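You operate a simulated robot arm through the tools that you are given. There is no shell and no other tool.

You are at the controls of a simulated robot arm. One attempt, no reset.

TASK
Set the grey fixture's stop to LONG, seat the black cleat and tap both lips flat.
Fine: tighten the hand nut; use the black mallet and put it back; the other cleats stay. Set down upright: black mallet.

Only the result counts: the job must be done as asked and must still hold three seconds after the hand-in. Knocking over, shifting, dropping, spilling or breaking anything else fails it.

THE ROBOT
A 7-joint arm with a three-finger gripper, fixed in place. Base frame: the origin is on the floor under the middle of its stand, x ahead of it, y to its left, z up. Units: m, rad, N and s.
It reaches about 1.342 m from its shoulder. Its first joint turns from -2.897 to 2.897 rad. Payload 2.69 kg.
The TCP is the grasp point between the finger pads, 0.03 m short of the fingertips. In the tool frame z runs along the fingers and y along their closing line. The gripper opens to 0.128 m; its body begins 0.117 m behind the TCP.
Orientation is told as [roll, pitch, yaw] about the base's x, y, z axes, in that order, counted from this pose: with the fingers straight down and closing along the base's y, the tool's x points along the base's -x, its y along +y and its z along -z.

THE INTERFACE
- The arm moves only by the tool arm_command. Its argument "targets" is a list of rows, each an object of numbers (a shift or turn left out is 0, a gripper value left out holds the last): "dx", "dy", "dz": the shift along the base's x, y, z in m; "ax", "ay", "az": the turn, a rotation vector about the base's x, y, z in rad. In form: [{"dx": .., "dy": .., "dz": .., "ax": .., "ay": .., "az": ..}, ...]. A call has 1 to 20 rows; each row shifts and turns the commanded pose from where the row before left it. "claw" is the gripper command, from -1 (shut) to 1 (fully open), values between in proportion, set as the call begins (left out, the last holds). Each row takes 0.2 s and may step no farther than 0.05 m and 0.15 rad from the row before; otherwise, or with a gripper value out of range, the whole call is refused. A pose out of reach is approached as far as the arm can. The call stops where the force on the tool passes 90 N (or 10 N more than at its start, if that is more) or the arm is blocked; 0.2 s more then pass. The fingers move at their own pace (about 0.127 m/s each) and stop on an object; they squeeze with about 22 N. The grip force told is the motor's: it shows also when the fingers shut on nothing. Time passes only in rows, and 0.2 s behind the last, so rows that do not move let the fingers close. The reply holds the time, the measured pose of the TCP, the force on the tool along the base axes, the opening and the grip force, in the units named above and with some noise, with the torque about the TCP (base axes, N m) and any sound that the robot's microphone picked up, and new pictures: "pictures" is both (left out), scene, wrist or none.
- Cameras (640 x 400 px; columns grow to the right, rows downward): "scene" is fixed at [0.2203, -0.6496, 1.5811]; the picture's right is [0.80, -0.60, 0.00], its down [-0.27, -0.36, -0.89] and it looks along [0.54, 0.71, -0.45] (base axes); focal length 319 px, centre (320, 200). "wrist" rides on the gripper at [0.058, 0.054, -0.131] in the tool frame; the picture's right is [-0.68, 0.74, 0.00], its down [-0.62, -0.57, -0.55] and it looks along [-0.40, -0.37, 0.84] (tool axes); focal length 234 px, centre (320, 200).
- move_column(by): moves the trunk up (or, below 0, down) by that many m; the arm rides with it, the base frame stays. It gives what a move gives, with no picture.
- pixel_to_xyz(camera, pixels): for up to 12 pixels [column, row] of the newest picture of that camera ("zoom" is the newest enlarged one), the place [x, y, z] in the base frame of the surface seen there, good to about 0.003 m. It takes no simulated time.
- zoom(camera, box): a new picture of the part [left, top, right, bottom] of that camera's present view, enlarged. It takes no simulated time.
- hand_in(): hands the job in; it is judged then, once.

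Unless the task says otherwise, let go and move clear before handing in.

The tools are called by a JSON object that holds its "op" and its "data". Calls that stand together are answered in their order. arm_command: Moves the arm, as the interface text tells. Its arguments: {"type":"object","properties":{"targets":{"type":"array"},"claw":{"type":"number"},"pictures":{"type":"string","enum":["both","scene","wrist","none"]}},"required":["targets"]} The other tools are called the same way: move_column (by) moves the trunk up or down; pixel_to_xyz (camera, pixels) gives the place of the surface under pixels of a picture; zoom (camera, box) takes an enlarged picture of a part of a camera's view; hand_in () hands the job in.

At the start:

```text
time: 0.0
eef_pos: [0.6801, 0.4262, 1.1645]
tcp_rot: [0.0, -0.001, 0.0]
contact_force: [-0.3, -0.4, -0.1]
wrist_torque: [-0.03, 0.04, 0.01]
grip_width: 0.1282
grip_force: 0.0
trunk travel left (down, up): [-0.15, 0.2]
```

scene: 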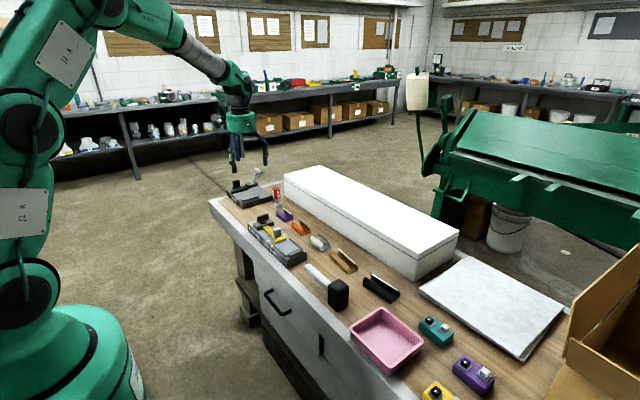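
wrist: 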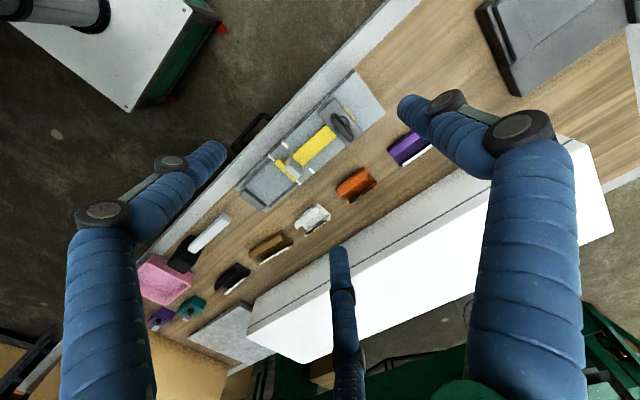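

The scene shows a bench with a grey fixture near (275,240), a mallet near (330,290), a black cleat near (380,288) and other cleats. I'll zoom in on these for detail before moving.

{"op": "zoom", "data": {"camera": "scene", "box": [210, 170, 330, 280]}}

{"op": "zoom", "data": {"camera": "scene", "box": [290, 220, 450, 330]}}

{"op": "zoom", "data": {"camera": "wrist", "box": [220, 60, 400, 220]}}

{"op": "zoom", "data": {"camera": "wrist", "box": [130, 160, 350, 340]}}

```text
3.64 times, centred on (270, 225) of scene
```

zoom: 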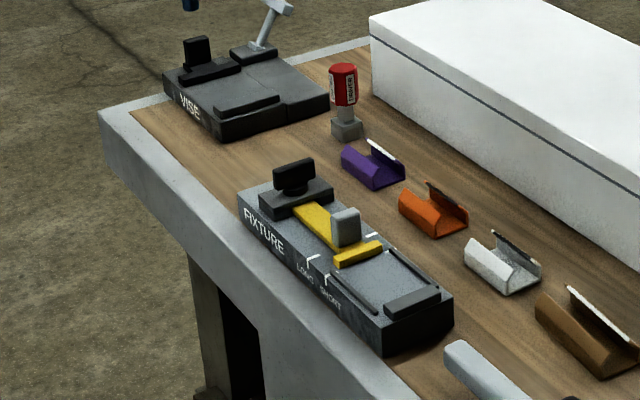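

```text
3.64 times, centred on (370, 275) of scene
```

zoom: 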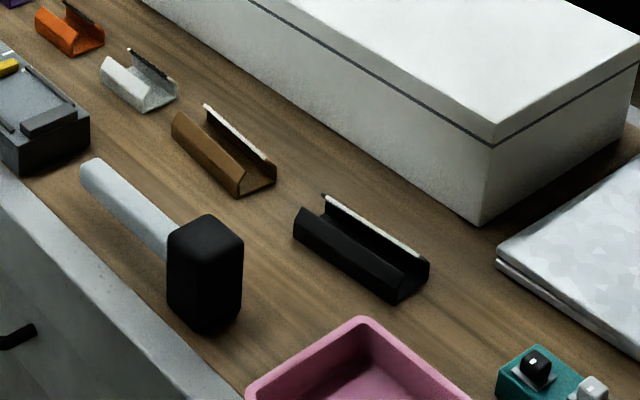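

```text
2.50 times, centred on (310, 140) of wrist
```

zoom: 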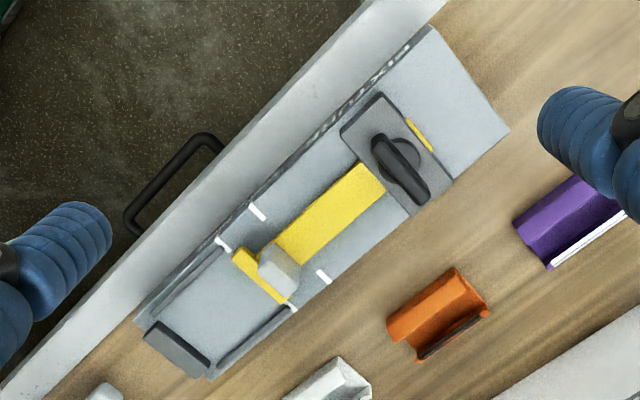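

```text
2.22 times, centred on (240, 250) of wrist
```

zoom: 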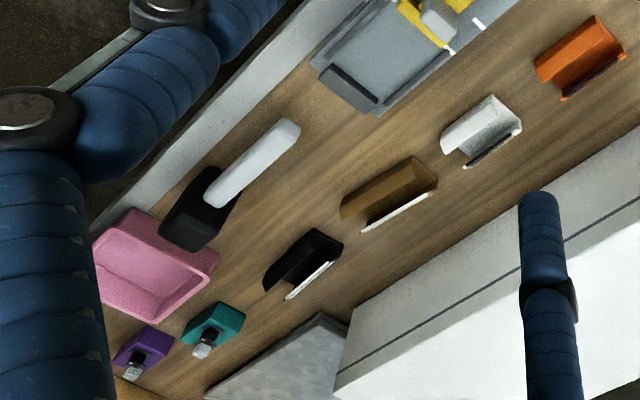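

The fixture has a yellow T-stop with a grey tab, a black wing nut and white LONG/SHORT marks. I'll zoom further for detail and measure points.

{"op": "zoom", "data": {"camera": "scene", "box": [250, 210, 300, 245]}}

{"op": "zoom", "data": {"camera": "scene", "box": [250, 210, 310, 270]}}

{"op": "pixel_to_xyz", "data": {"camera": "zoom", "pixels": [[100, 100], [320, 200], [400, 300]]}}

```text
11.43 times, centred on (275, 228) of scene
```

zoom: 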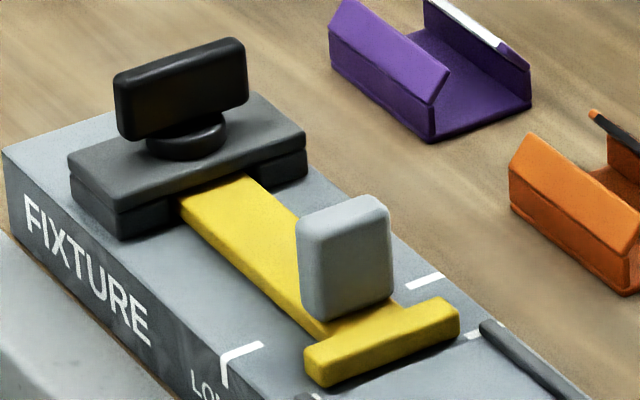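

```text
6.67 times, centred on (280, 240) of scene
```

zoom: 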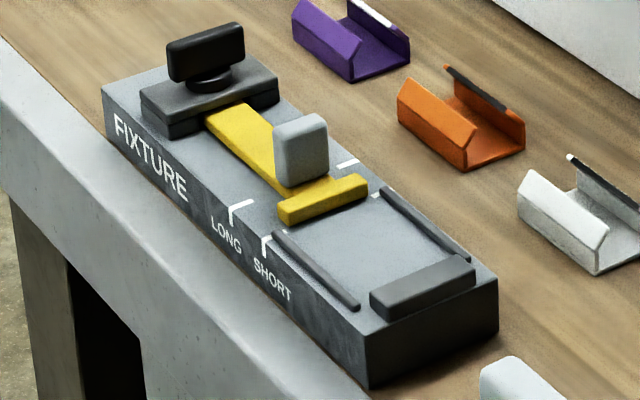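

```text
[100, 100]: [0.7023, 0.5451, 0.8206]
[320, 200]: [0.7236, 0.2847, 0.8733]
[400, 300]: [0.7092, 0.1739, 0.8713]
```

I'll measure the fixture in detail from the enlarged picture: corners, marks, stop, tab, nut and end block.

{"op": "pixel_to_xyz", "data": {"camera": "zoom", "pixels": [[103, 88], [363, 330], [497, 280], [230, 208], [253, 202], [264, 241], [350, 163], [383, 190], [283, 212], [366, 184], [275, 196], [230, 115]]}}

{"op": "pixel_to_xyz", "data": {"camera": "zoom", "pixels": [[205, 45], [205, 62], [170, 45], [243, 30], [210, 78], [145, 95], [277, 88], [300, 125], [300, 160], [325, 130], [275, 150], [327, 180]]}}

{"op": "pixel_to_xyz", "data": {"camera": "zoom", "pixels": [[275, 235], [355, 305], [383, 190], [467, 258], [372, 292], [460, 258], [472, 270], [375, 310], [420, 285], [350, 240], [180, 130], [60, 60]]}}

```text
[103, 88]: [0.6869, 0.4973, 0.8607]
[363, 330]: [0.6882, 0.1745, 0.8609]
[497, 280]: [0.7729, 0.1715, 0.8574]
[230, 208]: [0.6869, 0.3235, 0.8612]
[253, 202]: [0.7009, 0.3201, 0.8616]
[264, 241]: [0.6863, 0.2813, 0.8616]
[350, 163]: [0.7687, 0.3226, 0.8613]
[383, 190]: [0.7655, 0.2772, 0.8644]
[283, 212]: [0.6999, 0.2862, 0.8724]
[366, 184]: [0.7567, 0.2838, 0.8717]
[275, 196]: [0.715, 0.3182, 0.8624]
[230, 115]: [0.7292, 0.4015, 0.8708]
```

```text
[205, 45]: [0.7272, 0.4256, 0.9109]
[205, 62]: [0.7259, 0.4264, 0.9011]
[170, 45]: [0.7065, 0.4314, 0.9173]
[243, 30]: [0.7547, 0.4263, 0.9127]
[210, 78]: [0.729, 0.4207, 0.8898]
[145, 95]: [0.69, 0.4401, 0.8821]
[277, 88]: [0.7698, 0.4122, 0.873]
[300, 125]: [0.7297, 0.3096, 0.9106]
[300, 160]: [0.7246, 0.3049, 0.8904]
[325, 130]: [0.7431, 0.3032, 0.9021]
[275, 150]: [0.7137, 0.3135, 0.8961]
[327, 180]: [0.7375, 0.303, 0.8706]
```

```text
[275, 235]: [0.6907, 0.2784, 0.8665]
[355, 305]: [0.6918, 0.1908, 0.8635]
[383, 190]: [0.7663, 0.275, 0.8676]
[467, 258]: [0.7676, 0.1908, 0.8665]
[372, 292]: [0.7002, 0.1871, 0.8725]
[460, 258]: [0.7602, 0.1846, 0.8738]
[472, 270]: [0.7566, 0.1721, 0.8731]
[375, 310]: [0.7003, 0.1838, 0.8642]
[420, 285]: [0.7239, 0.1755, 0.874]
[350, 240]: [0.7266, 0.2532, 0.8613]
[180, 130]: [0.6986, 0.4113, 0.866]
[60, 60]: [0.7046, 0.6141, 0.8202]
```

The fixture lies along base y with its top at z≈0.861, the LONG mark at y≈0.322 and the SHORT mark at y≈0.281. Next I'll measure the black cleat and the mallet.

{"op": "zoom", "data": {"camera": "scene", "box": [355, 265, 405, 305]}}

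{"op": "pixel_to_xyz", "data": {"camera": "zoom", "pixels": [[320, 200], [200, 200], [400, 300]]}}

{"op": "zoom", "data": {"camera": "scene", "box": [300, 255, 360, 315]}}

{"op": "pixel_to_xyz", "data": {"camera": "scene", "pixels": [[306, 266], [315, 272], [325, 282], [335, 285], [348, 284], [332, 300], [349, 300], [371, 276], [396, 291], [385, 288], [365, 280], [400, 296]]}}

```text
10.00 times, centred on (380, 285) of scene
```

zoom: 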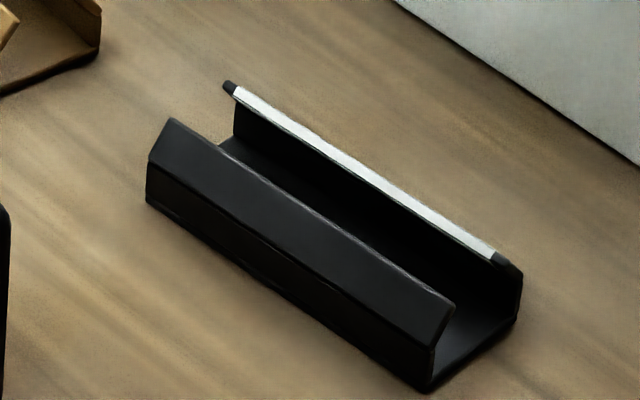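

```text
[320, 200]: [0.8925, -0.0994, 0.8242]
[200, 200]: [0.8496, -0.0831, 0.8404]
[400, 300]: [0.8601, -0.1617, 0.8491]
```

```text
6.67 times, centred on (330, 285) of scene
```

zoom: 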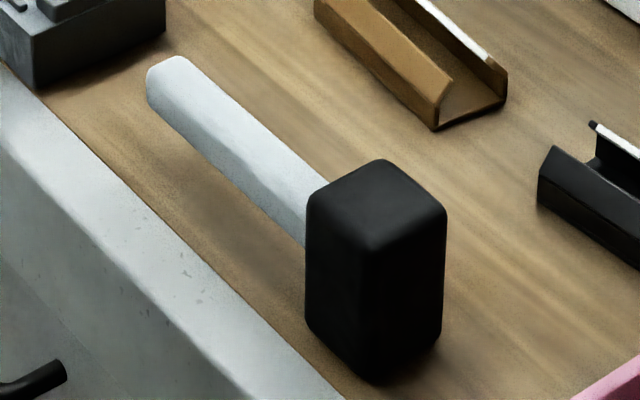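

```text
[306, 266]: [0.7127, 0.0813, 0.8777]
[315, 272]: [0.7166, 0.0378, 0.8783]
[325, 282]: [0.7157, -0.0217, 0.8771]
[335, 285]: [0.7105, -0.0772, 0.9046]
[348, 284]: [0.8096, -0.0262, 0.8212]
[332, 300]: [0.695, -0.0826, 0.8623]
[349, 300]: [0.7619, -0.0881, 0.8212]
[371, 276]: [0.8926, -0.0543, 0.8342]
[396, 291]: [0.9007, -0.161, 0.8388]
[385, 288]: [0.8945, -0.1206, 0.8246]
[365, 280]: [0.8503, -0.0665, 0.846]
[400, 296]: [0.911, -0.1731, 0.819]
```

The mallet stands on its head with the handle horizontal along y (top z≈0.878), and the black cleat lies near (0.88, -0.11). Before grasping anything, I'll look at the gripper and close it in free air to learn how the fingers meet.

{"op": "zoom", "data": {"camera": "scene", "box": [200, 90, 290, 180]}}

{"op": "arm_command", "data": {"targets": [{}, {}, {}, {}], "claw": -1}}

{"op": "zoom", "data": {"camera": "scene", "box": [200, 90, 290, 180]}}

```text
4.44 times, centred on (245, 135) of scene
```

zoom: 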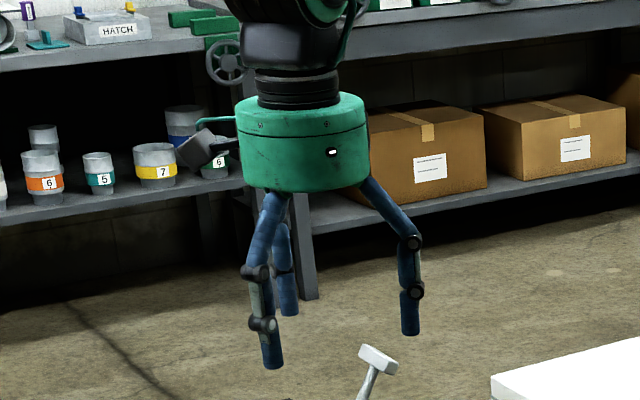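

```text
time: 1.0
eef_pos: [0.68, 0.4264, 1.1637]
tcp_rot: [-0.001, -0.001, -0.002]
contact_force: [0.0, -0.1, 0.4]
wrist_torque: [0.01, -0.01, -0.01]
grip_width: 0.0024
grip_force: 22.0
trunk travel left (down, up): [-0.15, 0.2]
```

scene: 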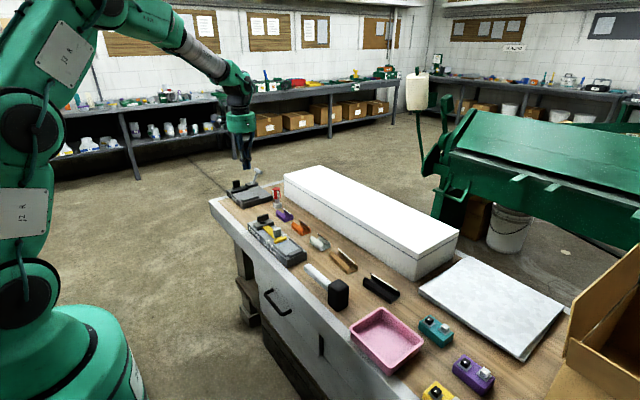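
wrist: 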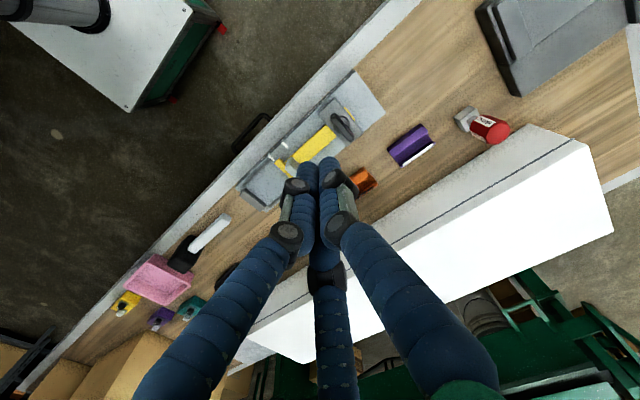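

```text
4.44 times, centred on (245, 135) of scene
```

zoom: 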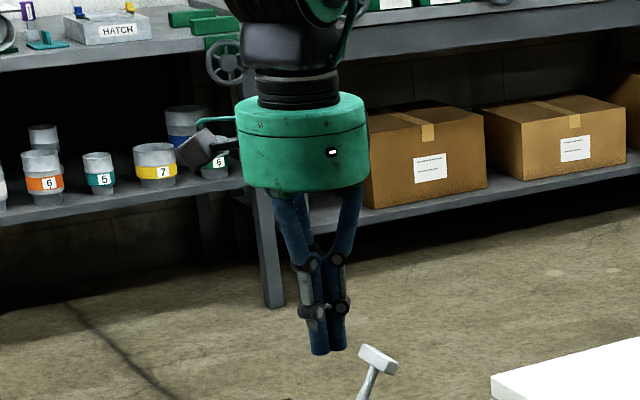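

Closed, the three fingers meet radially at the centre like a chuck: one on tool +y and two at 120°. I'll zoom in on the stop tab and the wing nut and measure them finely.

{"op": "zoom", "data": {"camera": "scene", "box": [270, 222, 294, 246]}}

{"op": "pixel_to_xyz", "data": {"camera": "zoom", "pixels": [[320, 60], [240, 200], [360, 200], [390, 310], [420, 250], [330, 350]]}}

{"op": "zoom", "data": {"camera": "scene", "box": [255, 208, 285, 238]}}

{"op": "zoom", "data": {"camera": "scene", "box": [255, 175, 315, 215]}}

```text
16.00 times, centred on (282, 234) of scene
```

zoom: 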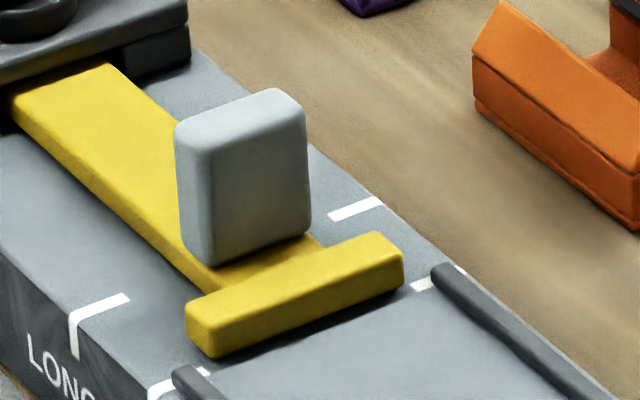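

```text
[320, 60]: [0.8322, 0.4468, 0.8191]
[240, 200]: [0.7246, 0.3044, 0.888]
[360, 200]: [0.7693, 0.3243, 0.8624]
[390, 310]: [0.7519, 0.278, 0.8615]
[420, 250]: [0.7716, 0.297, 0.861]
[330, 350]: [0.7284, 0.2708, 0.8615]
```

```text
13.33 times, centred on (270, 223) of scene
```

zoom: 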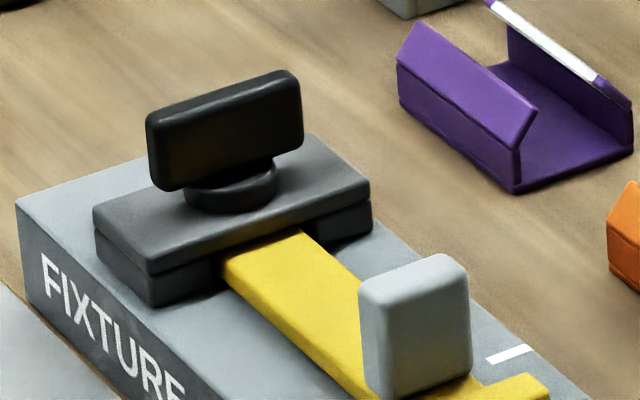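

```text
10.00 times, centred on (285, 195) of scene
```

zoom: 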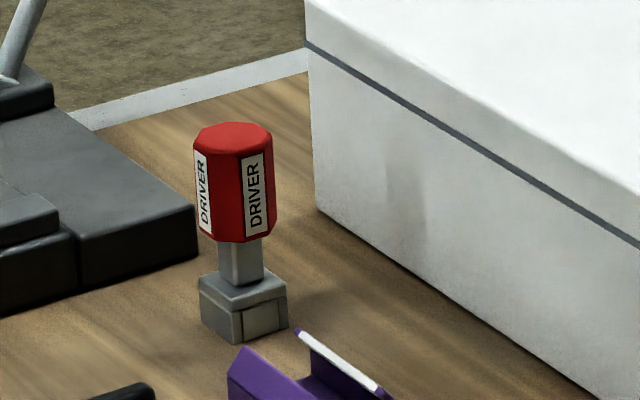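

I'll re-zoom on the stop to measure the marks and the crossbar faces precisely.

{"op": "zoom", "data": {"camera": "scene", "box": [270, 222, 294, 246]}}

{"op": "pixel_to_xyz", "data": {"camera": "zoom", "pixels": [[100, 308], [180, 383], [357, 207], [424, 283], [205, 300], [375, 240], [210, 340], [300, 300], [395, 265], [240, 110], [200, 130], [300, 100]]}}

{"op": "pixel_to_xyz", "data": {"camera": "zoom", "pixels": [[215, 357], [400, 288], [190, 310], [370, 235], [230, 265], [310, 225], [180, 180], [178, 230], [305, 130], [215, 135], [290, 115], [260, 92]]}}

```text
16.00 times, centred on (282, 234) of scene
```

zoom: 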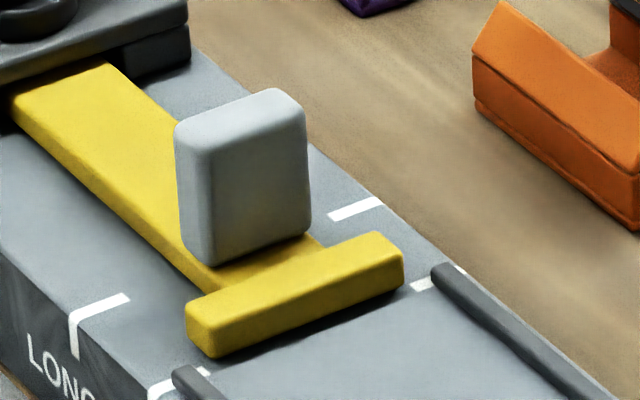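

```text
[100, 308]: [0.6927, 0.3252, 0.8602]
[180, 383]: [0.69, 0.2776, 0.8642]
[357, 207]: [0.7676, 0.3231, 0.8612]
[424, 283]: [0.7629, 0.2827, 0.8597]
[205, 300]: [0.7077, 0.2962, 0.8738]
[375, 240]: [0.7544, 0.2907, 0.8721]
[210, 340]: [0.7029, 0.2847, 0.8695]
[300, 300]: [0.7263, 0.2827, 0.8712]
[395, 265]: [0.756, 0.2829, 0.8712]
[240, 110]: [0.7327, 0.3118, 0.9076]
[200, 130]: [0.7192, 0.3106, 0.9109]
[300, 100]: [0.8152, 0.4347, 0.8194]
```

```text
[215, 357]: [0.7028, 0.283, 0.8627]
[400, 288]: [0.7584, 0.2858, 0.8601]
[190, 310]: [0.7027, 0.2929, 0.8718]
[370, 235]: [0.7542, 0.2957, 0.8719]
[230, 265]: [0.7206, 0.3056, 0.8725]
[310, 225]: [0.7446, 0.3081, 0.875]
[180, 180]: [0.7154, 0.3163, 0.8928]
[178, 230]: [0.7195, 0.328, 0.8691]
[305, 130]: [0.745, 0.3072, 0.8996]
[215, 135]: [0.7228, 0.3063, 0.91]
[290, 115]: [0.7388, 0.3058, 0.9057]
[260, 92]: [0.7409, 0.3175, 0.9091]
```

The crossbar front face sits at y≈0.283 on the SHORT mark, and the LONG mark is at y≈0.323, so the stop must move about +0.040 m in y. Now I'll measure the cleat.

{"op": "zoom", "data": {"camera": "scene", "box": [355, 265, 405, 305]}}

{"op": "pixel_to_xyz", "data": {"camera": "zoom", "pixels": [[150, 180], [150, 160], [175, 122], [148, 200], [430, 388], [432, 350], [452, 305], [230, 88], [500, 258], [520, 275], [515, 320], [300, 250]]}}

{"op": "pixel_to_xyz", "data": {"camera": "zoom", "pixels": [[240, 100], [370, 185], [480, 250], [240, 130], [500, 290], [450, 350], [480, 330], [220, 145], [300, 210], [300, 285], [250, 225], [380, 340]]}}

```text
10.00 times, centred on (380, 285) of scene
```

zoom: 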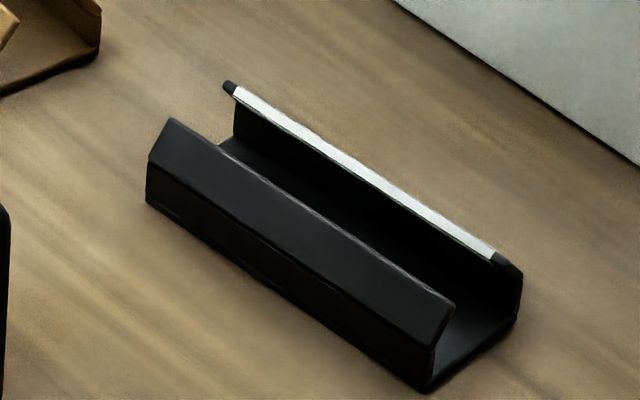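

```text
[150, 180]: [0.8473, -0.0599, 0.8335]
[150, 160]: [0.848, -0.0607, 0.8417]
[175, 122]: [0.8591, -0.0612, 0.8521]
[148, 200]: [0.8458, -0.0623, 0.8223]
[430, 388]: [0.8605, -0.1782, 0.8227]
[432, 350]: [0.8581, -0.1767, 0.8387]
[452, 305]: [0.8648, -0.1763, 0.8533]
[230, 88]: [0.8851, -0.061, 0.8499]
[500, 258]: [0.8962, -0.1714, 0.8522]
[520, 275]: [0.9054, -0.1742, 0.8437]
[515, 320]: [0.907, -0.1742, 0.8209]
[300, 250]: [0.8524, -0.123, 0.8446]
```

```text
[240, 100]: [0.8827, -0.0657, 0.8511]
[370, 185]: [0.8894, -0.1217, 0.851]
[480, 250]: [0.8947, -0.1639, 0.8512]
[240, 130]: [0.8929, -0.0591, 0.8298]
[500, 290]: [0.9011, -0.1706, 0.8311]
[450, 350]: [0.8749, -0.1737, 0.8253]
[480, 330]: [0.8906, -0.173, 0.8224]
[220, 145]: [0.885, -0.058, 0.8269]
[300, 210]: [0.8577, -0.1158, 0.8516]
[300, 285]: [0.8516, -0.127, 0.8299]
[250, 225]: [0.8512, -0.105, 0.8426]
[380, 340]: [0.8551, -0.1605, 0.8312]
```

The cleat is about 0.117 × 0.048 m and yawed about +0.115 rad, with lips rising to z≈0.852. First I'll bring the closed gripper above the bed, in front of the stop tab, and look at the fixture up close.

{"op": "arm_command", "data": {"targets": [{"dx": 0.01, "dy": -0.03, "dz": -0.025}, {"dx": 0.01, "dy": -0.03, "dz": -0.025}, {"dx": 0.01, "dy": -0.03, "dz": -0.025}, {"dx": 0.01, "dy": -0.03, "dz": -0.025}, {"dx": 0.01, "dy": -0.03, "dz": -0.025}, {"dy": -0.026, "dz": -0.025}]}}

```text
time: 2.4
eef_pos: [0.7288, 0.2498, 1.0147]
tcp_rot: [0.001, 0.0, 0.0]
contact_force: [0.8, 0.0, -0.1]
wrist_torque: [-0.03, 0.0, 0.0]
grip_width: 0.0023
grip_force: 22.2
trunk travel left (down, up): [-0.15, 0.2]
```

scene: 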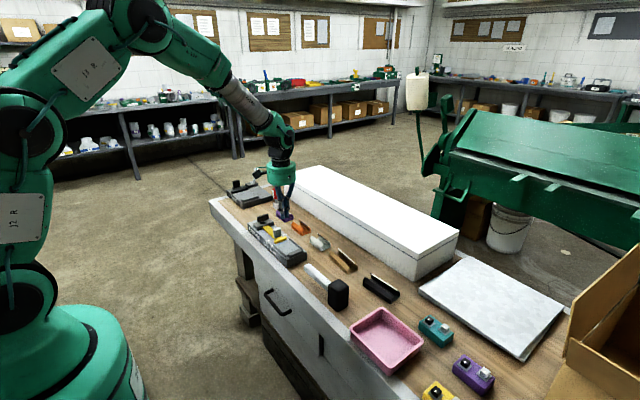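
wrist: 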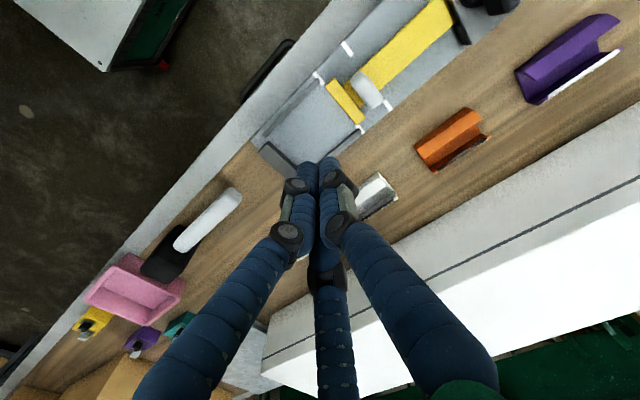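

The wrist view shows the crossbar at about (345,100) between the mark ticks, with the tab at (368,90). I'll descend with the closed fingers in front of the tab, fingertips at z≈0.887.

{"op": "arm_command", "data": {"targets": [{"dz": -0.04}, {"dz": -0.035}, {"dz": -0.0227}, {}]}}

{"op": "zoom", "data": {"camera": "scene", "box": [245, 190, 315, 260]}}

{"op": "zoom", "data": {"camera": "wrist", "box": [240, 0, 480, 170]}}

```text
time: 3.4
eef_pos: [0.7288, 0.2495, 0.9169]
tcp_rot: [0.0, 0.0, -0.001]
contact_force: [0.7, 0.1, -0.7]
wrist_torque: [0.01, 0.0, 0.02]
grip_width: 0.0024
grip_force: 22.4
trunk travel left (down, up): [-0.15, 0.2]
```

scene: 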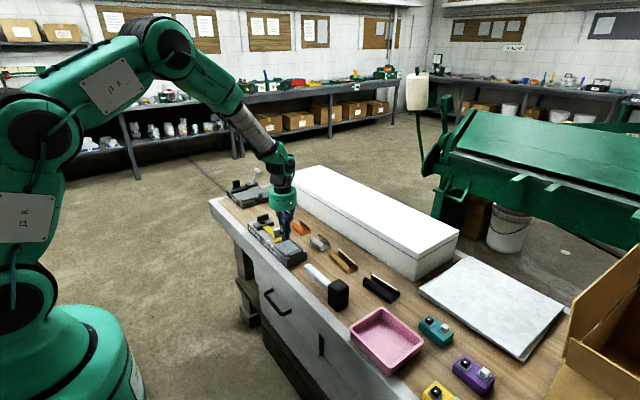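
wrist: 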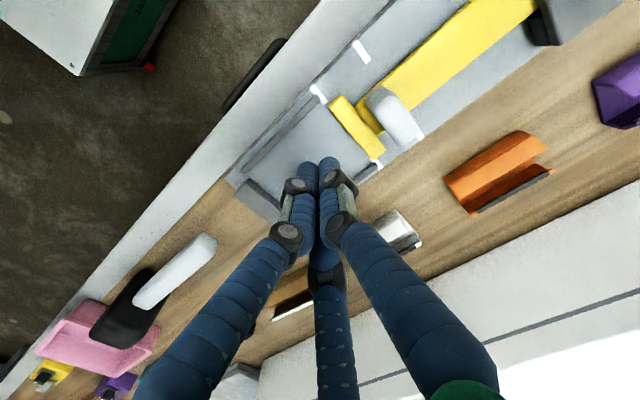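

```text
5.71 times, centred on (280, 225) of scene
```

zoom: 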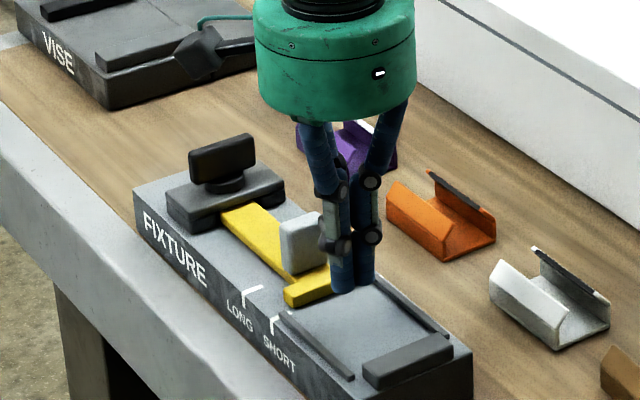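

```text
2.35 times, centred on (360, 85) of wrist
```

zoom: 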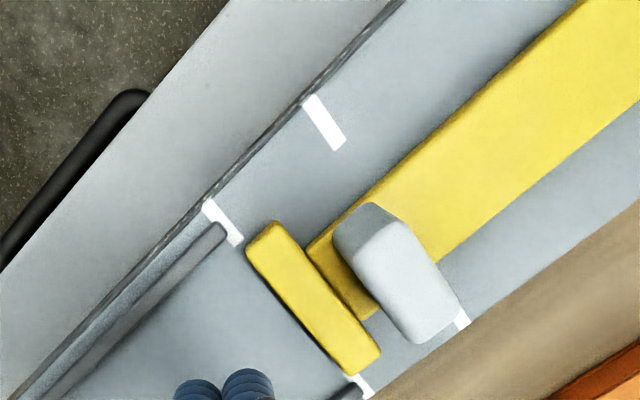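

The crossbar front edge lines up with the SHORT tick in the wrist zoom (247,255), so the front face is the reference. I'll advance +y to near contact with the tab and then nudge gently to test whether the stop is clamped.

{"op": "arm_command", "data": {"targets": [{"dy": 0.015}, {"dy": 0.01}, {"dy": 0.004}, {"dy": 0.004}, {"dy": 0.003}, {}], "pictures": "none"}}

```text
time: 4.8
eef_pos: [0.7302, 0.286, 0.9168]
tcp_rot: [0.001, 0.001, 0.001]
contact_force: [0.5, 0.3, -0.2]
wrist_torque: [-0.01, -0.03, -0.03]
grip_width: 0.0022
grip_force: 22.0
trunk travel left (down, up): [-0.15, 0.2]
```

{"op": "zoom", "data": {"camera": "scene", "box": [255, 205, 305, 255]}}

{"op": "zoom", "data": {"camera": "wrist", "box": [240, 40, 400, 200]}}

```text
8.00 times, centred on (280, 230) of scene
```

zoom: 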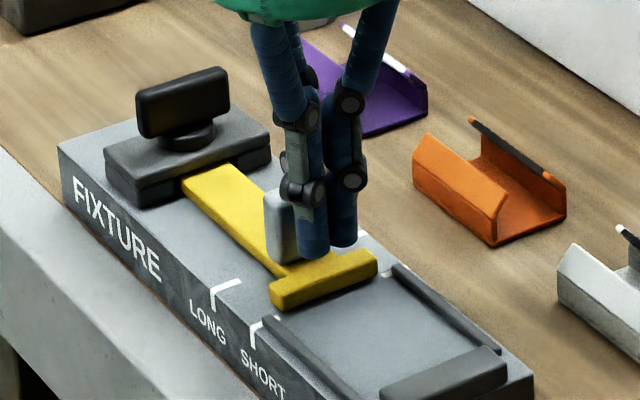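

```text
2.50 times, centred on (320, 120) of wrist
```

zoom: 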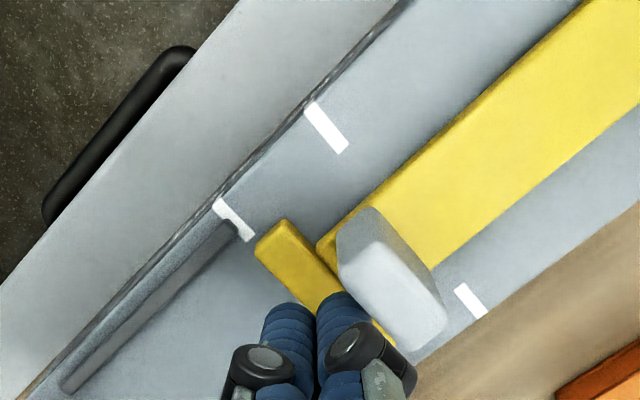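

The fingers are nearly touching the tab and there's no force yet. I'll push on 2 mm at a time and watch the force.

{"op": "arm_command", "data": {"targets": [{"dy": 0.002}, {}], "pictures": "none"}}

{"op": "arm_command", "data": {"targets": [{"dy": 0.002}, {}], "pictures": "none"}}

{"op": "arm_command", "data": {"targets": [{"dy": 0.002}, {}], "pictures": "none"}}

```text
time: 5.4
eef_pos: [0.7311, 0.2887, 0.917]
tcp_rot: [0.0, 0.001, 0.001]
contact_force: [-0.4, 0.0, 0.3]
wrist_torque: [0.0, 0.0, -0.01]
grip_width: 0.0023
grip_force: 22.1
trunk travel left (down, up): [-0.15, 0.2]
```

```text
time: 6.0
eef_pos: [0.728, 0.2893, 0.9168]
tcp_rot: [0.0, -0.001, 0.002]
contact_force: [0.1, -0.6, 0.1]
wrist_torque: [-0.02, 0.03, 0.0]
grip_width: 0.0023
grip_force: 22.4
trunk travel left (down, up): [-0.15, 0.2]
```

```text
time: 6.6
eef_pos: [0.7294, 0.2924, 0.9167]
tcp_rot: [-0.001, 0.0, 0.0]
contact_force: [1.0, 0.6, 0.3]
wrist_torque: [-0.03, 0.01, -0.02]
grip_width: 0.002
grip_force: 22.3
trunk travel left (down, up): [-0.15, 0.2]
```

There's still no contact force at y≈0.292, so I'll continue in small steps.

{"op": "arm_command", "data": {"targets": [{"dy": 0.002}, {}], "pictures": "none"}}

{"op": "arm_command", "data": {"targets": [{"dy": 0.002}, {}], "pictures": "none"}}

{"op": "arm_command", "data": {"targets": [{"dy": 0.002}, {}], "pictures": "none"}}

{"op": "zoom", "data": {"camera": "scene", "box": [255, 205, 305, 255]}}

```text
time: 7.2
eef_pos: [0.7287, 0.295, 0.9163]
tcp_rot: [0.001, 0.0, 0.0]
contact_force: [-0.8, 0.7, 0.3]
wrist_torque: [-0.02, 0.0, -0.03]
grip_width: 0.002
grip_force: 21.8
trunk travel left (down, up): [-0.15, 0.2]
```

```text
time: 7.8
eef_pos: [0.7297, 0.297, 0.9174]
tcp_rot: [-0.001, -0.001, 0.0]
contact_force: [-0.7, 0.5, 0.4]
wrist_torque: [0.01, -0.02, -0.04]
grip_width: 0.0023
grip_force: 21.6
trunk travel left (down, up): [-0.15, 0.2]
```

```text
time: 8.4
eef_pos: [0.7297, 0.2982, 0.9155]
tcp_rot: [-0.002, 0.0, -0.001]
contact_force: [0.2, -0.1, -0.8]
wrist_torque: [0.02, 0.01, -0.01]
grip_width: 0.0023
grip_force: 21.9
trunk travel left (down, up): [-0.15, 0.2]
```

```text
8.00 times, centred on (280, 230) of scene
```

zoom: 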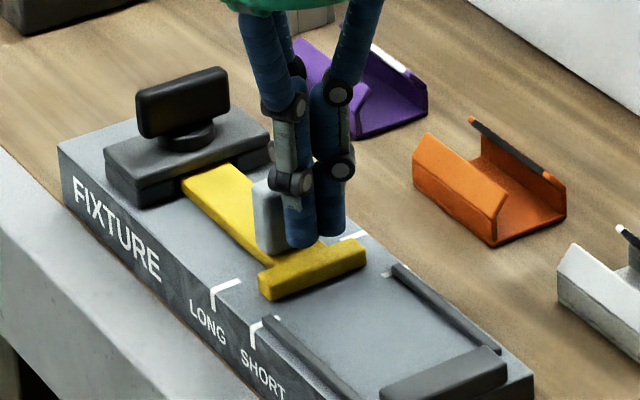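

The stop slides freely, so the nut is loose: the crossbar's left corner moved from (270,300) to (258,290). I'll measure where its front face is now.

{"op": "pixel_to_xyz", "data": {"camera": "zoom", "pixels": [[310, 283], [330, 276], [350, 268], [290, 290], [275, 295], [228, 286], [345, 235]]}}

{"op": "zoom", "data": {"camera": "wrist", "box": [240, 40, 400, 200]}}

```text
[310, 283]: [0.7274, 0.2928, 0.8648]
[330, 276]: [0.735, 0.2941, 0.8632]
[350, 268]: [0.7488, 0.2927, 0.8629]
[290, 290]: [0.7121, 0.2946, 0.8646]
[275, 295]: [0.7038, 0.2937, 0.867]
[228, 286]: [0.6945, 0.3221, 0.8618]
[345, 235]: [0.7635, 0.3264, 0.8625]
```

```text
2.50 times, centred on (320, 120) of wrist
```

zoom: 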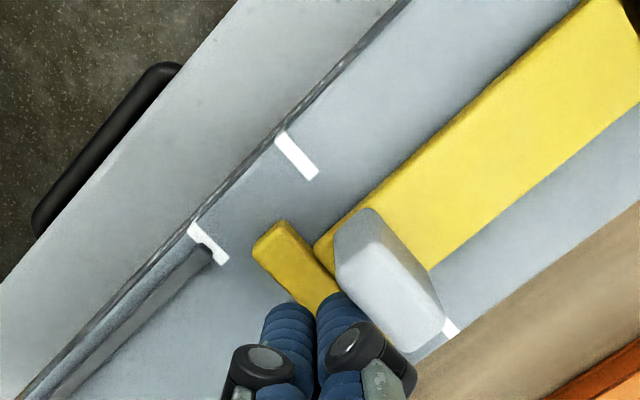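

The front face is at y≈0.2935 and the LONG mark at ≈0.3225, so about 0.029 m remains. I'll push 0.025 m slowly and re-measure.

{"op": "arm_command", "data": {"targets": [{"dy": 0.003}, {"dy": 0.003}, {"dy": 0.003}, {"dy": 0.003}, {"dy": 0.003}, {"dy": 0.003}, {"dy": 0.003}, {"dy": 0.002}, {"dy": 0.002}, {}]}}

{"op": "zoom", "data": {"camera": "scene", "box": [255, 205, 305, 255]}}

{"op": "pixel_to_xyz", "data": {"camera": "zoom", "pixels": [[300, 255], [320, 250], [275, 265], [250, 275], [228, 286], [335, 245], [290, 268], [240, 260]]}}

{"op": "zoom", "data": {"camera": "wrist", "box": [200, 40, 400, 240]}}

```text
time: 10.6
eef_pos: [0.7289, 0.3228, 0.9172]
tcp_rot: [0.002, 0.0, 0.0]
contact_force: [0.0, 0.0, -0.6]
wrist_torque: [-0.03, 0.04, 0.02]
grip_width: 0.0021
grip_force: 22.3
trunk travel left (down, up): [-0.15, 0.2]
```

scene: 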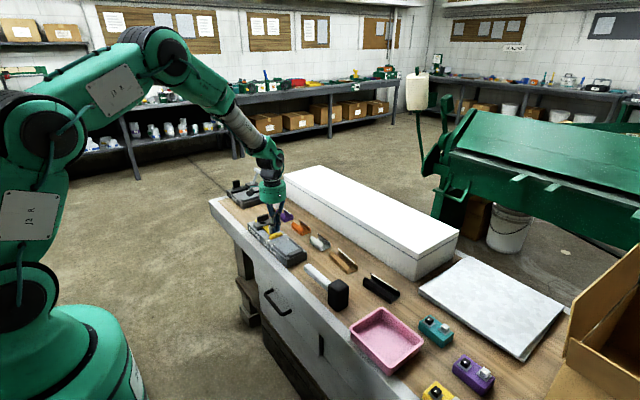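
wrist: 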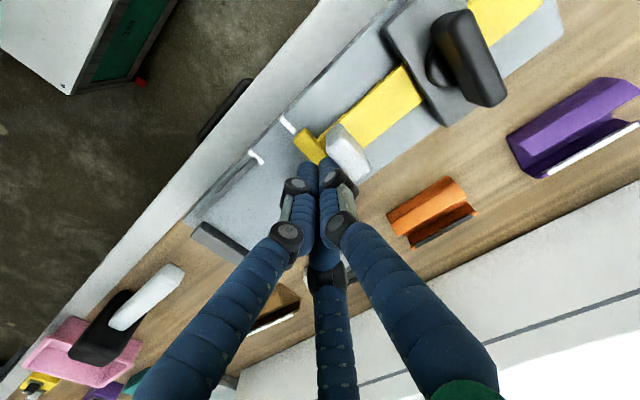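

```text
8.00 times, centred on (280, 230) of scene
```

zoom: 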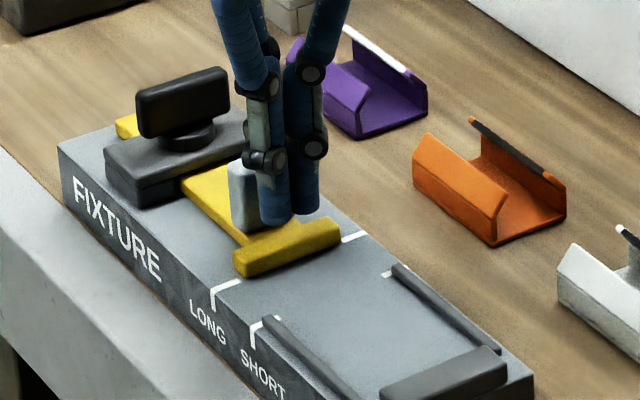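

```text
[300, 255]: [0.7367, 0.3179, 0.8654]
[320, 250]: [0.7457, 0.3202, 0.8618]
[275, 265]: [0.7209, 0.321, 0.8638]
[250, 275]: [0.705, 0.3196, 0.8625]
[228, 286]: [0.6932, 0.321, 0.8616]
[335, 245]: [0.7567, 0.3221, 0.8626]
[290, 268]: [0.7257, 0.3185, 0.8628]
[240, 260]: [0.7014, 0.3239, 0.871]
```

```text
2.00 times, centred on (300, 140) of wrist
```

zoom: 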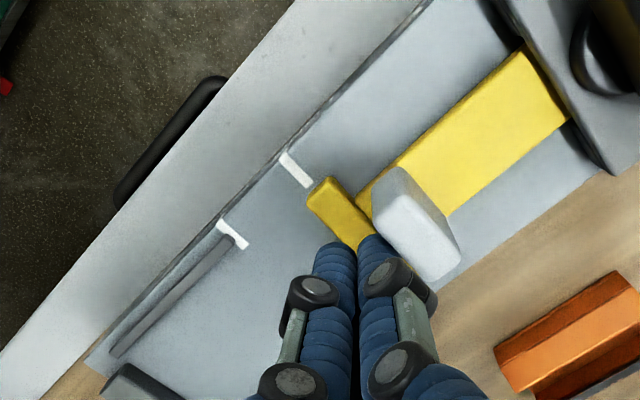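

The front face is at y≈0.319, about 3 mm short of the LONG mark line. I'll nudge on 3.5 mm, back off, and take a clear look.

{"op": "arm_command", "data": {"targets": [{"dy": 0.0015}, {"dy": 0.002}, {}, {"dy": -0.01}, {"dy": -0.03}, {"dz": 0.03, "dy": -0.03}]}}

{"op": "zoom", "data": {"camera": "scene", "box": [260, 215, 295, 250]}}

{"op": "zoom", "data": {"camera": "wrist", "box": [240, 0, 480, 170]}}

```text
time: 12.0
eef_pos: [0.7296, 0.2579, 0.9459]
tcp_rot: [-0.001, -0.001, -0.001]
contact_force: [0.3, -0.6, 0.4]
wrist_torque: [-0.05, 0.03, 0.01]
grip_width: 0.002
grip_force: 21.9
trunk travel left (down, up): [-0.15, 0.2]
```

scene: 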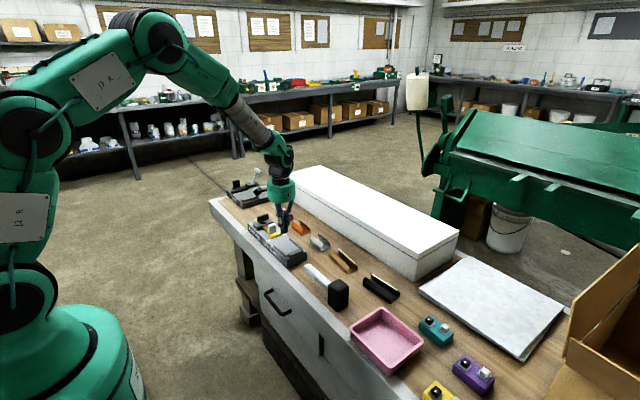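
wrist: 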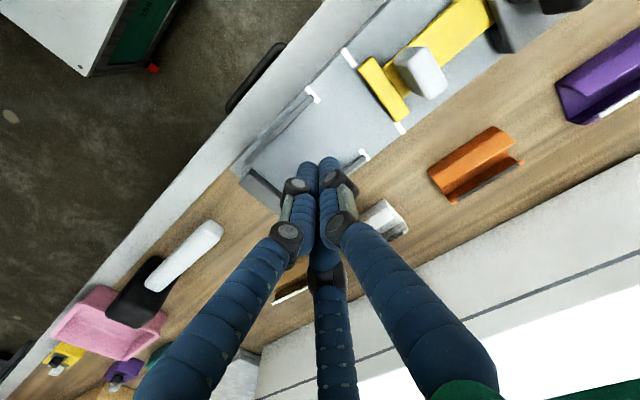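

```text
11.43 times, centred on (278, 232) of scene
```

zoom: 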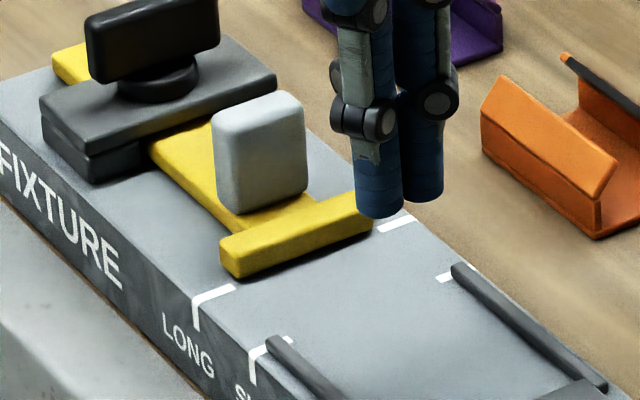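

```text
2.35 times, centred on (360, 85) of wrist
```

zoom: 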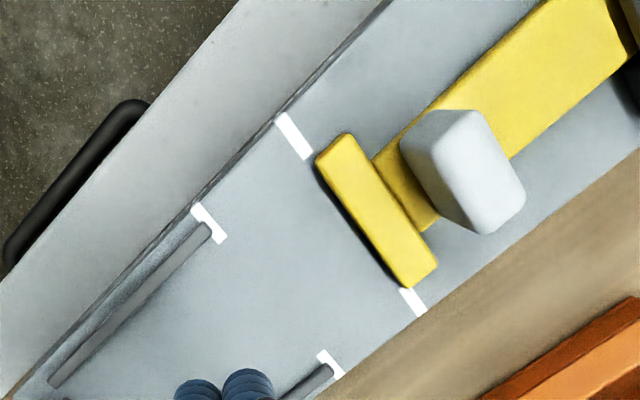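

The crossbar front edge now looks aligned with both LONG ticks. I'll verify numerically.

{"op": "pixel_to_xyz", "data": {"camera": "zoom", "pixels": [[295, 137], [412, 302], [303, 155], [402, 288], [340, 210], [365, 245], [390, 277], [325, 185], [335, 170], [370, 220], [400, 262]]}}

{"op": "zoom", "data": {"camera": "scene", "box": [260, 215, 295, 250]}}

{"op": "pixel_to_xyz", "data": {"camera": "zoom", "pixels": [[240, 265], [260, 260], [290, 250], [320, 240], [350, 228], [215, 295], [390, 225], [400, 220], [300, 245]]}}

```text
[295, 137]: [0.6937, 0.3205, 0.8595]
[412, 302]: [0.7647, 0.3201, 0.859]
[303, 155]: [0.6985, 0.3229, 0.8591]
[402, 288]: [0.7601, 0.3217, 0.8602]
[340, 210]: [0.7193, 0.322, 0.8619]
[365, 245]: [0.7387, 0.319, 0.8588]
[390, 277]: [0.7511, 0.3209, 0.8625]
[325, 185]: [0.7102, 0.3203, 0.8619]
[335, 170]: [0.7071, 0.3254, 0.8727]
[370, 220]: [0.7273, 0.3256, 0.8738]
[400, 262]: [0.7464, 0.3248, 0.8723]
```

```text
11.43 times, centred on (278, 232) of scene
```

zoom: 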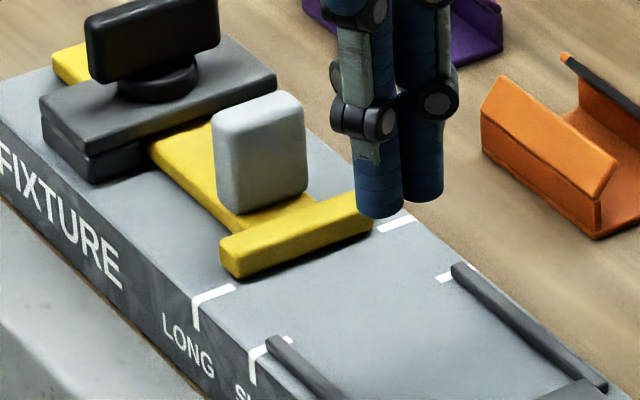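

```text
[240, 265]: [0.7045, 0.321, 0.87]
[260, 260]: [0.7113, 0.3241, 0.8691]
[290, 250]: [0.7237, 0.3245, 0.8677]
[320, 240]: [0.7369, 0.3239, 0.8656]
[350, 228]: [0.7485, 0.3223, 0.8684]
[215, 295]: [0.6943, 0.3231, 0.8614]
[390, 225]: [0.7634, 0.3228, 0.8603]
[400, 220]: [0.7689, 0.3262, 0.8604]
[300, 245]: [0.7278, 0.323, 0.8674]
```

The front face (y≈0.3225) matches the LONG mark (≈0.3225). Next is the hand nut, so I'll measure its wing precisely.

{"op": "zoom", "data": {"camera": "scene", "box": [255, 208, 285, 234]}}

{"op": "pixel_to_xyz", "data": {"camera": "zoom", "pixels": [[160, 130], [155, 170], [230, 120], [225, 150], [290, 100], [295, 130], [165, 115], [285, 78], [230, 90], [215, 195], [270, 185], [190, 190]]}}

{"op": "pixel_to_xyz", "data": {"camera": "zoom", "pixels": [[150, 115], [152, 180], [275, 73], [300, 75], [302, 130], [225, 205], [230, 210], [110, 220], [150, 270], [365, 185], [310, 140], [330, 170]]}}

```text
15.38 times, centred on (270, 221) of scene
```

zoom: 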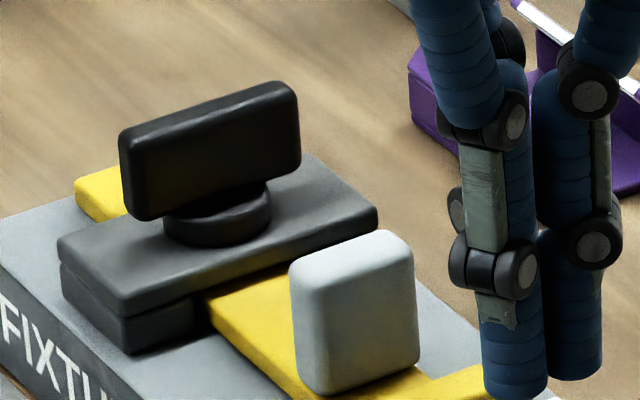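

```text
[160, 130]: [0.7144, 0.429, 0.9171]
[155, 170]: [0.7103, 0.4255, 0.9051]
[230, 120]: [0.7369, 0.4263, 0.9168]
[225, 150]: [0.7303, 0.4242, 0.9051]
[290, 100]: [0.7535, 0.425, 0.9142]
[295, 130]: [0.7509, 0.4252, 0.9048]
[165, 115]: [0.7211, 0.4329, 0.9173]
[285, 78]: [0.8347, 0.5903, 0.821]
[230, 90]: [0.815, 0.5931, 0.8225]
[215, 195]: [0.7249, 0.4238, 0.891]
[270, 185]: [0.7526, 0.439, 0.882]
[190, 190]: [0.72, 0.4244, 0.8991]
```

```text
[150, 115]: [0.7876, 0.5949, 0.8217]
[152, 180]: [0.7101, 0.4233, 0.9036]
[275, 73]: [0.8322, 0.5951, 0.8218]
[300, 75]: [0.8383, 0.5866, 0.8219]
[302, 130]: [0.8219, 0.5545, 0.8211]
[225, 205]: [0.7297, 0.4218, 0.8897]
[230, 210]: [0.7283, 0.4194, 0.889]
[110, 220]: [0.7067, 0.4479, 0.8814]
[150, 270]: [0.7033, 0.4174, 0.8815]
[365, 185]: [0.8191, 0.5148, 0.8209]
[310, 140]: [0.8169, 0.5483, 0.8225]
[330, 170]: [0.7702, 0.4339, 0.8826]
```

The wing blade lies along x with its front face at y≈0.425, top z≈0.918 and centre about (0.731, 0.431). I'll rise, open the gripper and hover over the nut for a wrist view.

{"op": "arm_command", "data": {"targets": [{"dz": 0.045}, {"dz": 0.02, "dy": 0.03}, {"dy": 0.045, "dx": 0.0015}, {"dy": 0.045}, {"dy": 0.047}, {}], "claw": 1}}

{"op": "zoom", "data": {"camera": "wrist", "box": [200, 80, 440, 260]}}

```text
time: 13.4
eef_pos: [0.7308, 0.4233, 1.013]
tcp_rot: [0.0, -0.001, 0.001]
contact_force: [-0.7, 0.3, -0.2]
wrist_torque: [-0.06, 0.0, 0.0]
grip_width: 0.1279
grip_force: 0.1
trunk travel left (down, up): [-0.15, 0.2]
```

scene: 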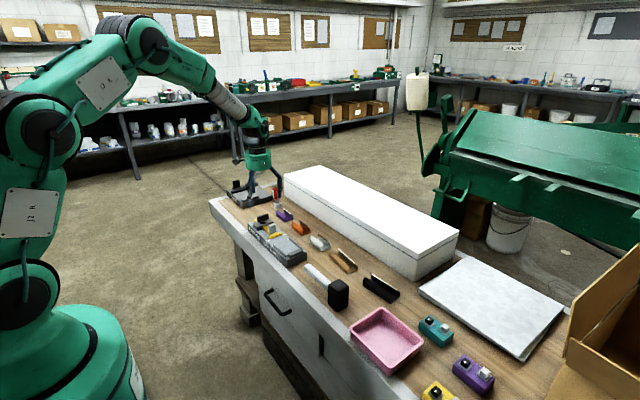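
wrist: 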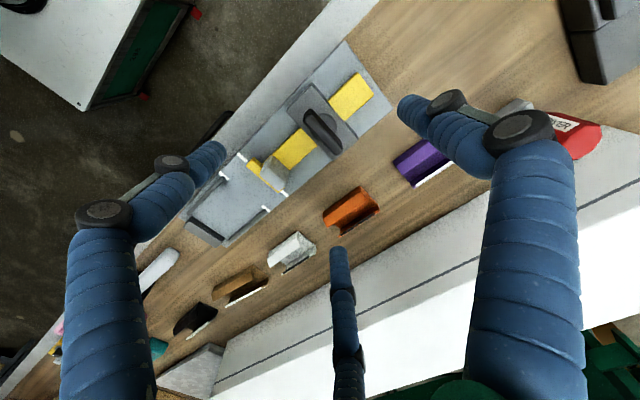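

```text
2.22 times, centred on (320, 170) of wrist
```

zoom: 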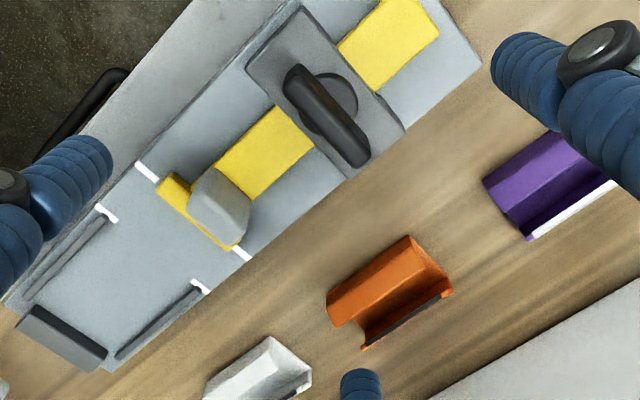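

The wrist zoom shows the wing blade from (290,75) to (360,155), roughly along x, and the red driver near the right finger. I'll get exact positions of the wing, boss and driver.

{"op": "pixel_to_xyz", "data": {"camera": "zoom", "pixels": [[297, 72], [355, 155], [325, 115], [310, 110], [340, 110], [300, 80], [350, 95], [345, 78], [320, 128], [410, 55], [265, 130], [490, 50]]}}

{"op": "pixel_to_xyz", "data": {"camera": "wrist", "pixels": [[575, 140], [595, 140], [570, 120], [515, 105]]}}

{"op": "pixel_to_xyz", "data": {"camera": "scene", "pixels": [[276, 188], [279, 195], [278, 208]]}}

```text
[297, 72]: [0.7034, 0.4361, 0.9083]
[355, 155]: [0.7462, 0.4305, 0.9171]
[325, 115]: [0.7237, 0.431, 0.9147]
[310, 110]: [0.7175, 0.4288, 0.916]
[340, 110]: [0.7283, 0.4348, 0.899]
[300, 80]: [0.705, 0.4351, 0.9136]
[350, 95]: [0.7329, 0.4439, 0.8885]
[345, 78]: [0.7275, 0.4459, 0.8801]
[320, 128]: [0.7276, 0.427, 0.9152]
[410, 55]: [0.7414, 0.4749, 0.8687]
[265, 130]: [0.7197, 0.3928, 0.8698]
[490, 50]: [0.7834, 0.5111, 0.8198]
```

```text
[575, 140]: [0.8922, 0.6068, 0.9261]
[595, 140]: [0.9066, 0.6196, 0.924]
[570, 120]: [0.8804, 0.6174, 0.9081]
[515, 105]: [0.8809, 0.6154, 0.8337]
```

```text
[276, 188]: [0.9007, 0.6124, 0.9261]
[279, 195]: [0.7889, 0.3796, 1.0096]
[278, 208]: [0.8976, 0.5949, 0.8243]
```

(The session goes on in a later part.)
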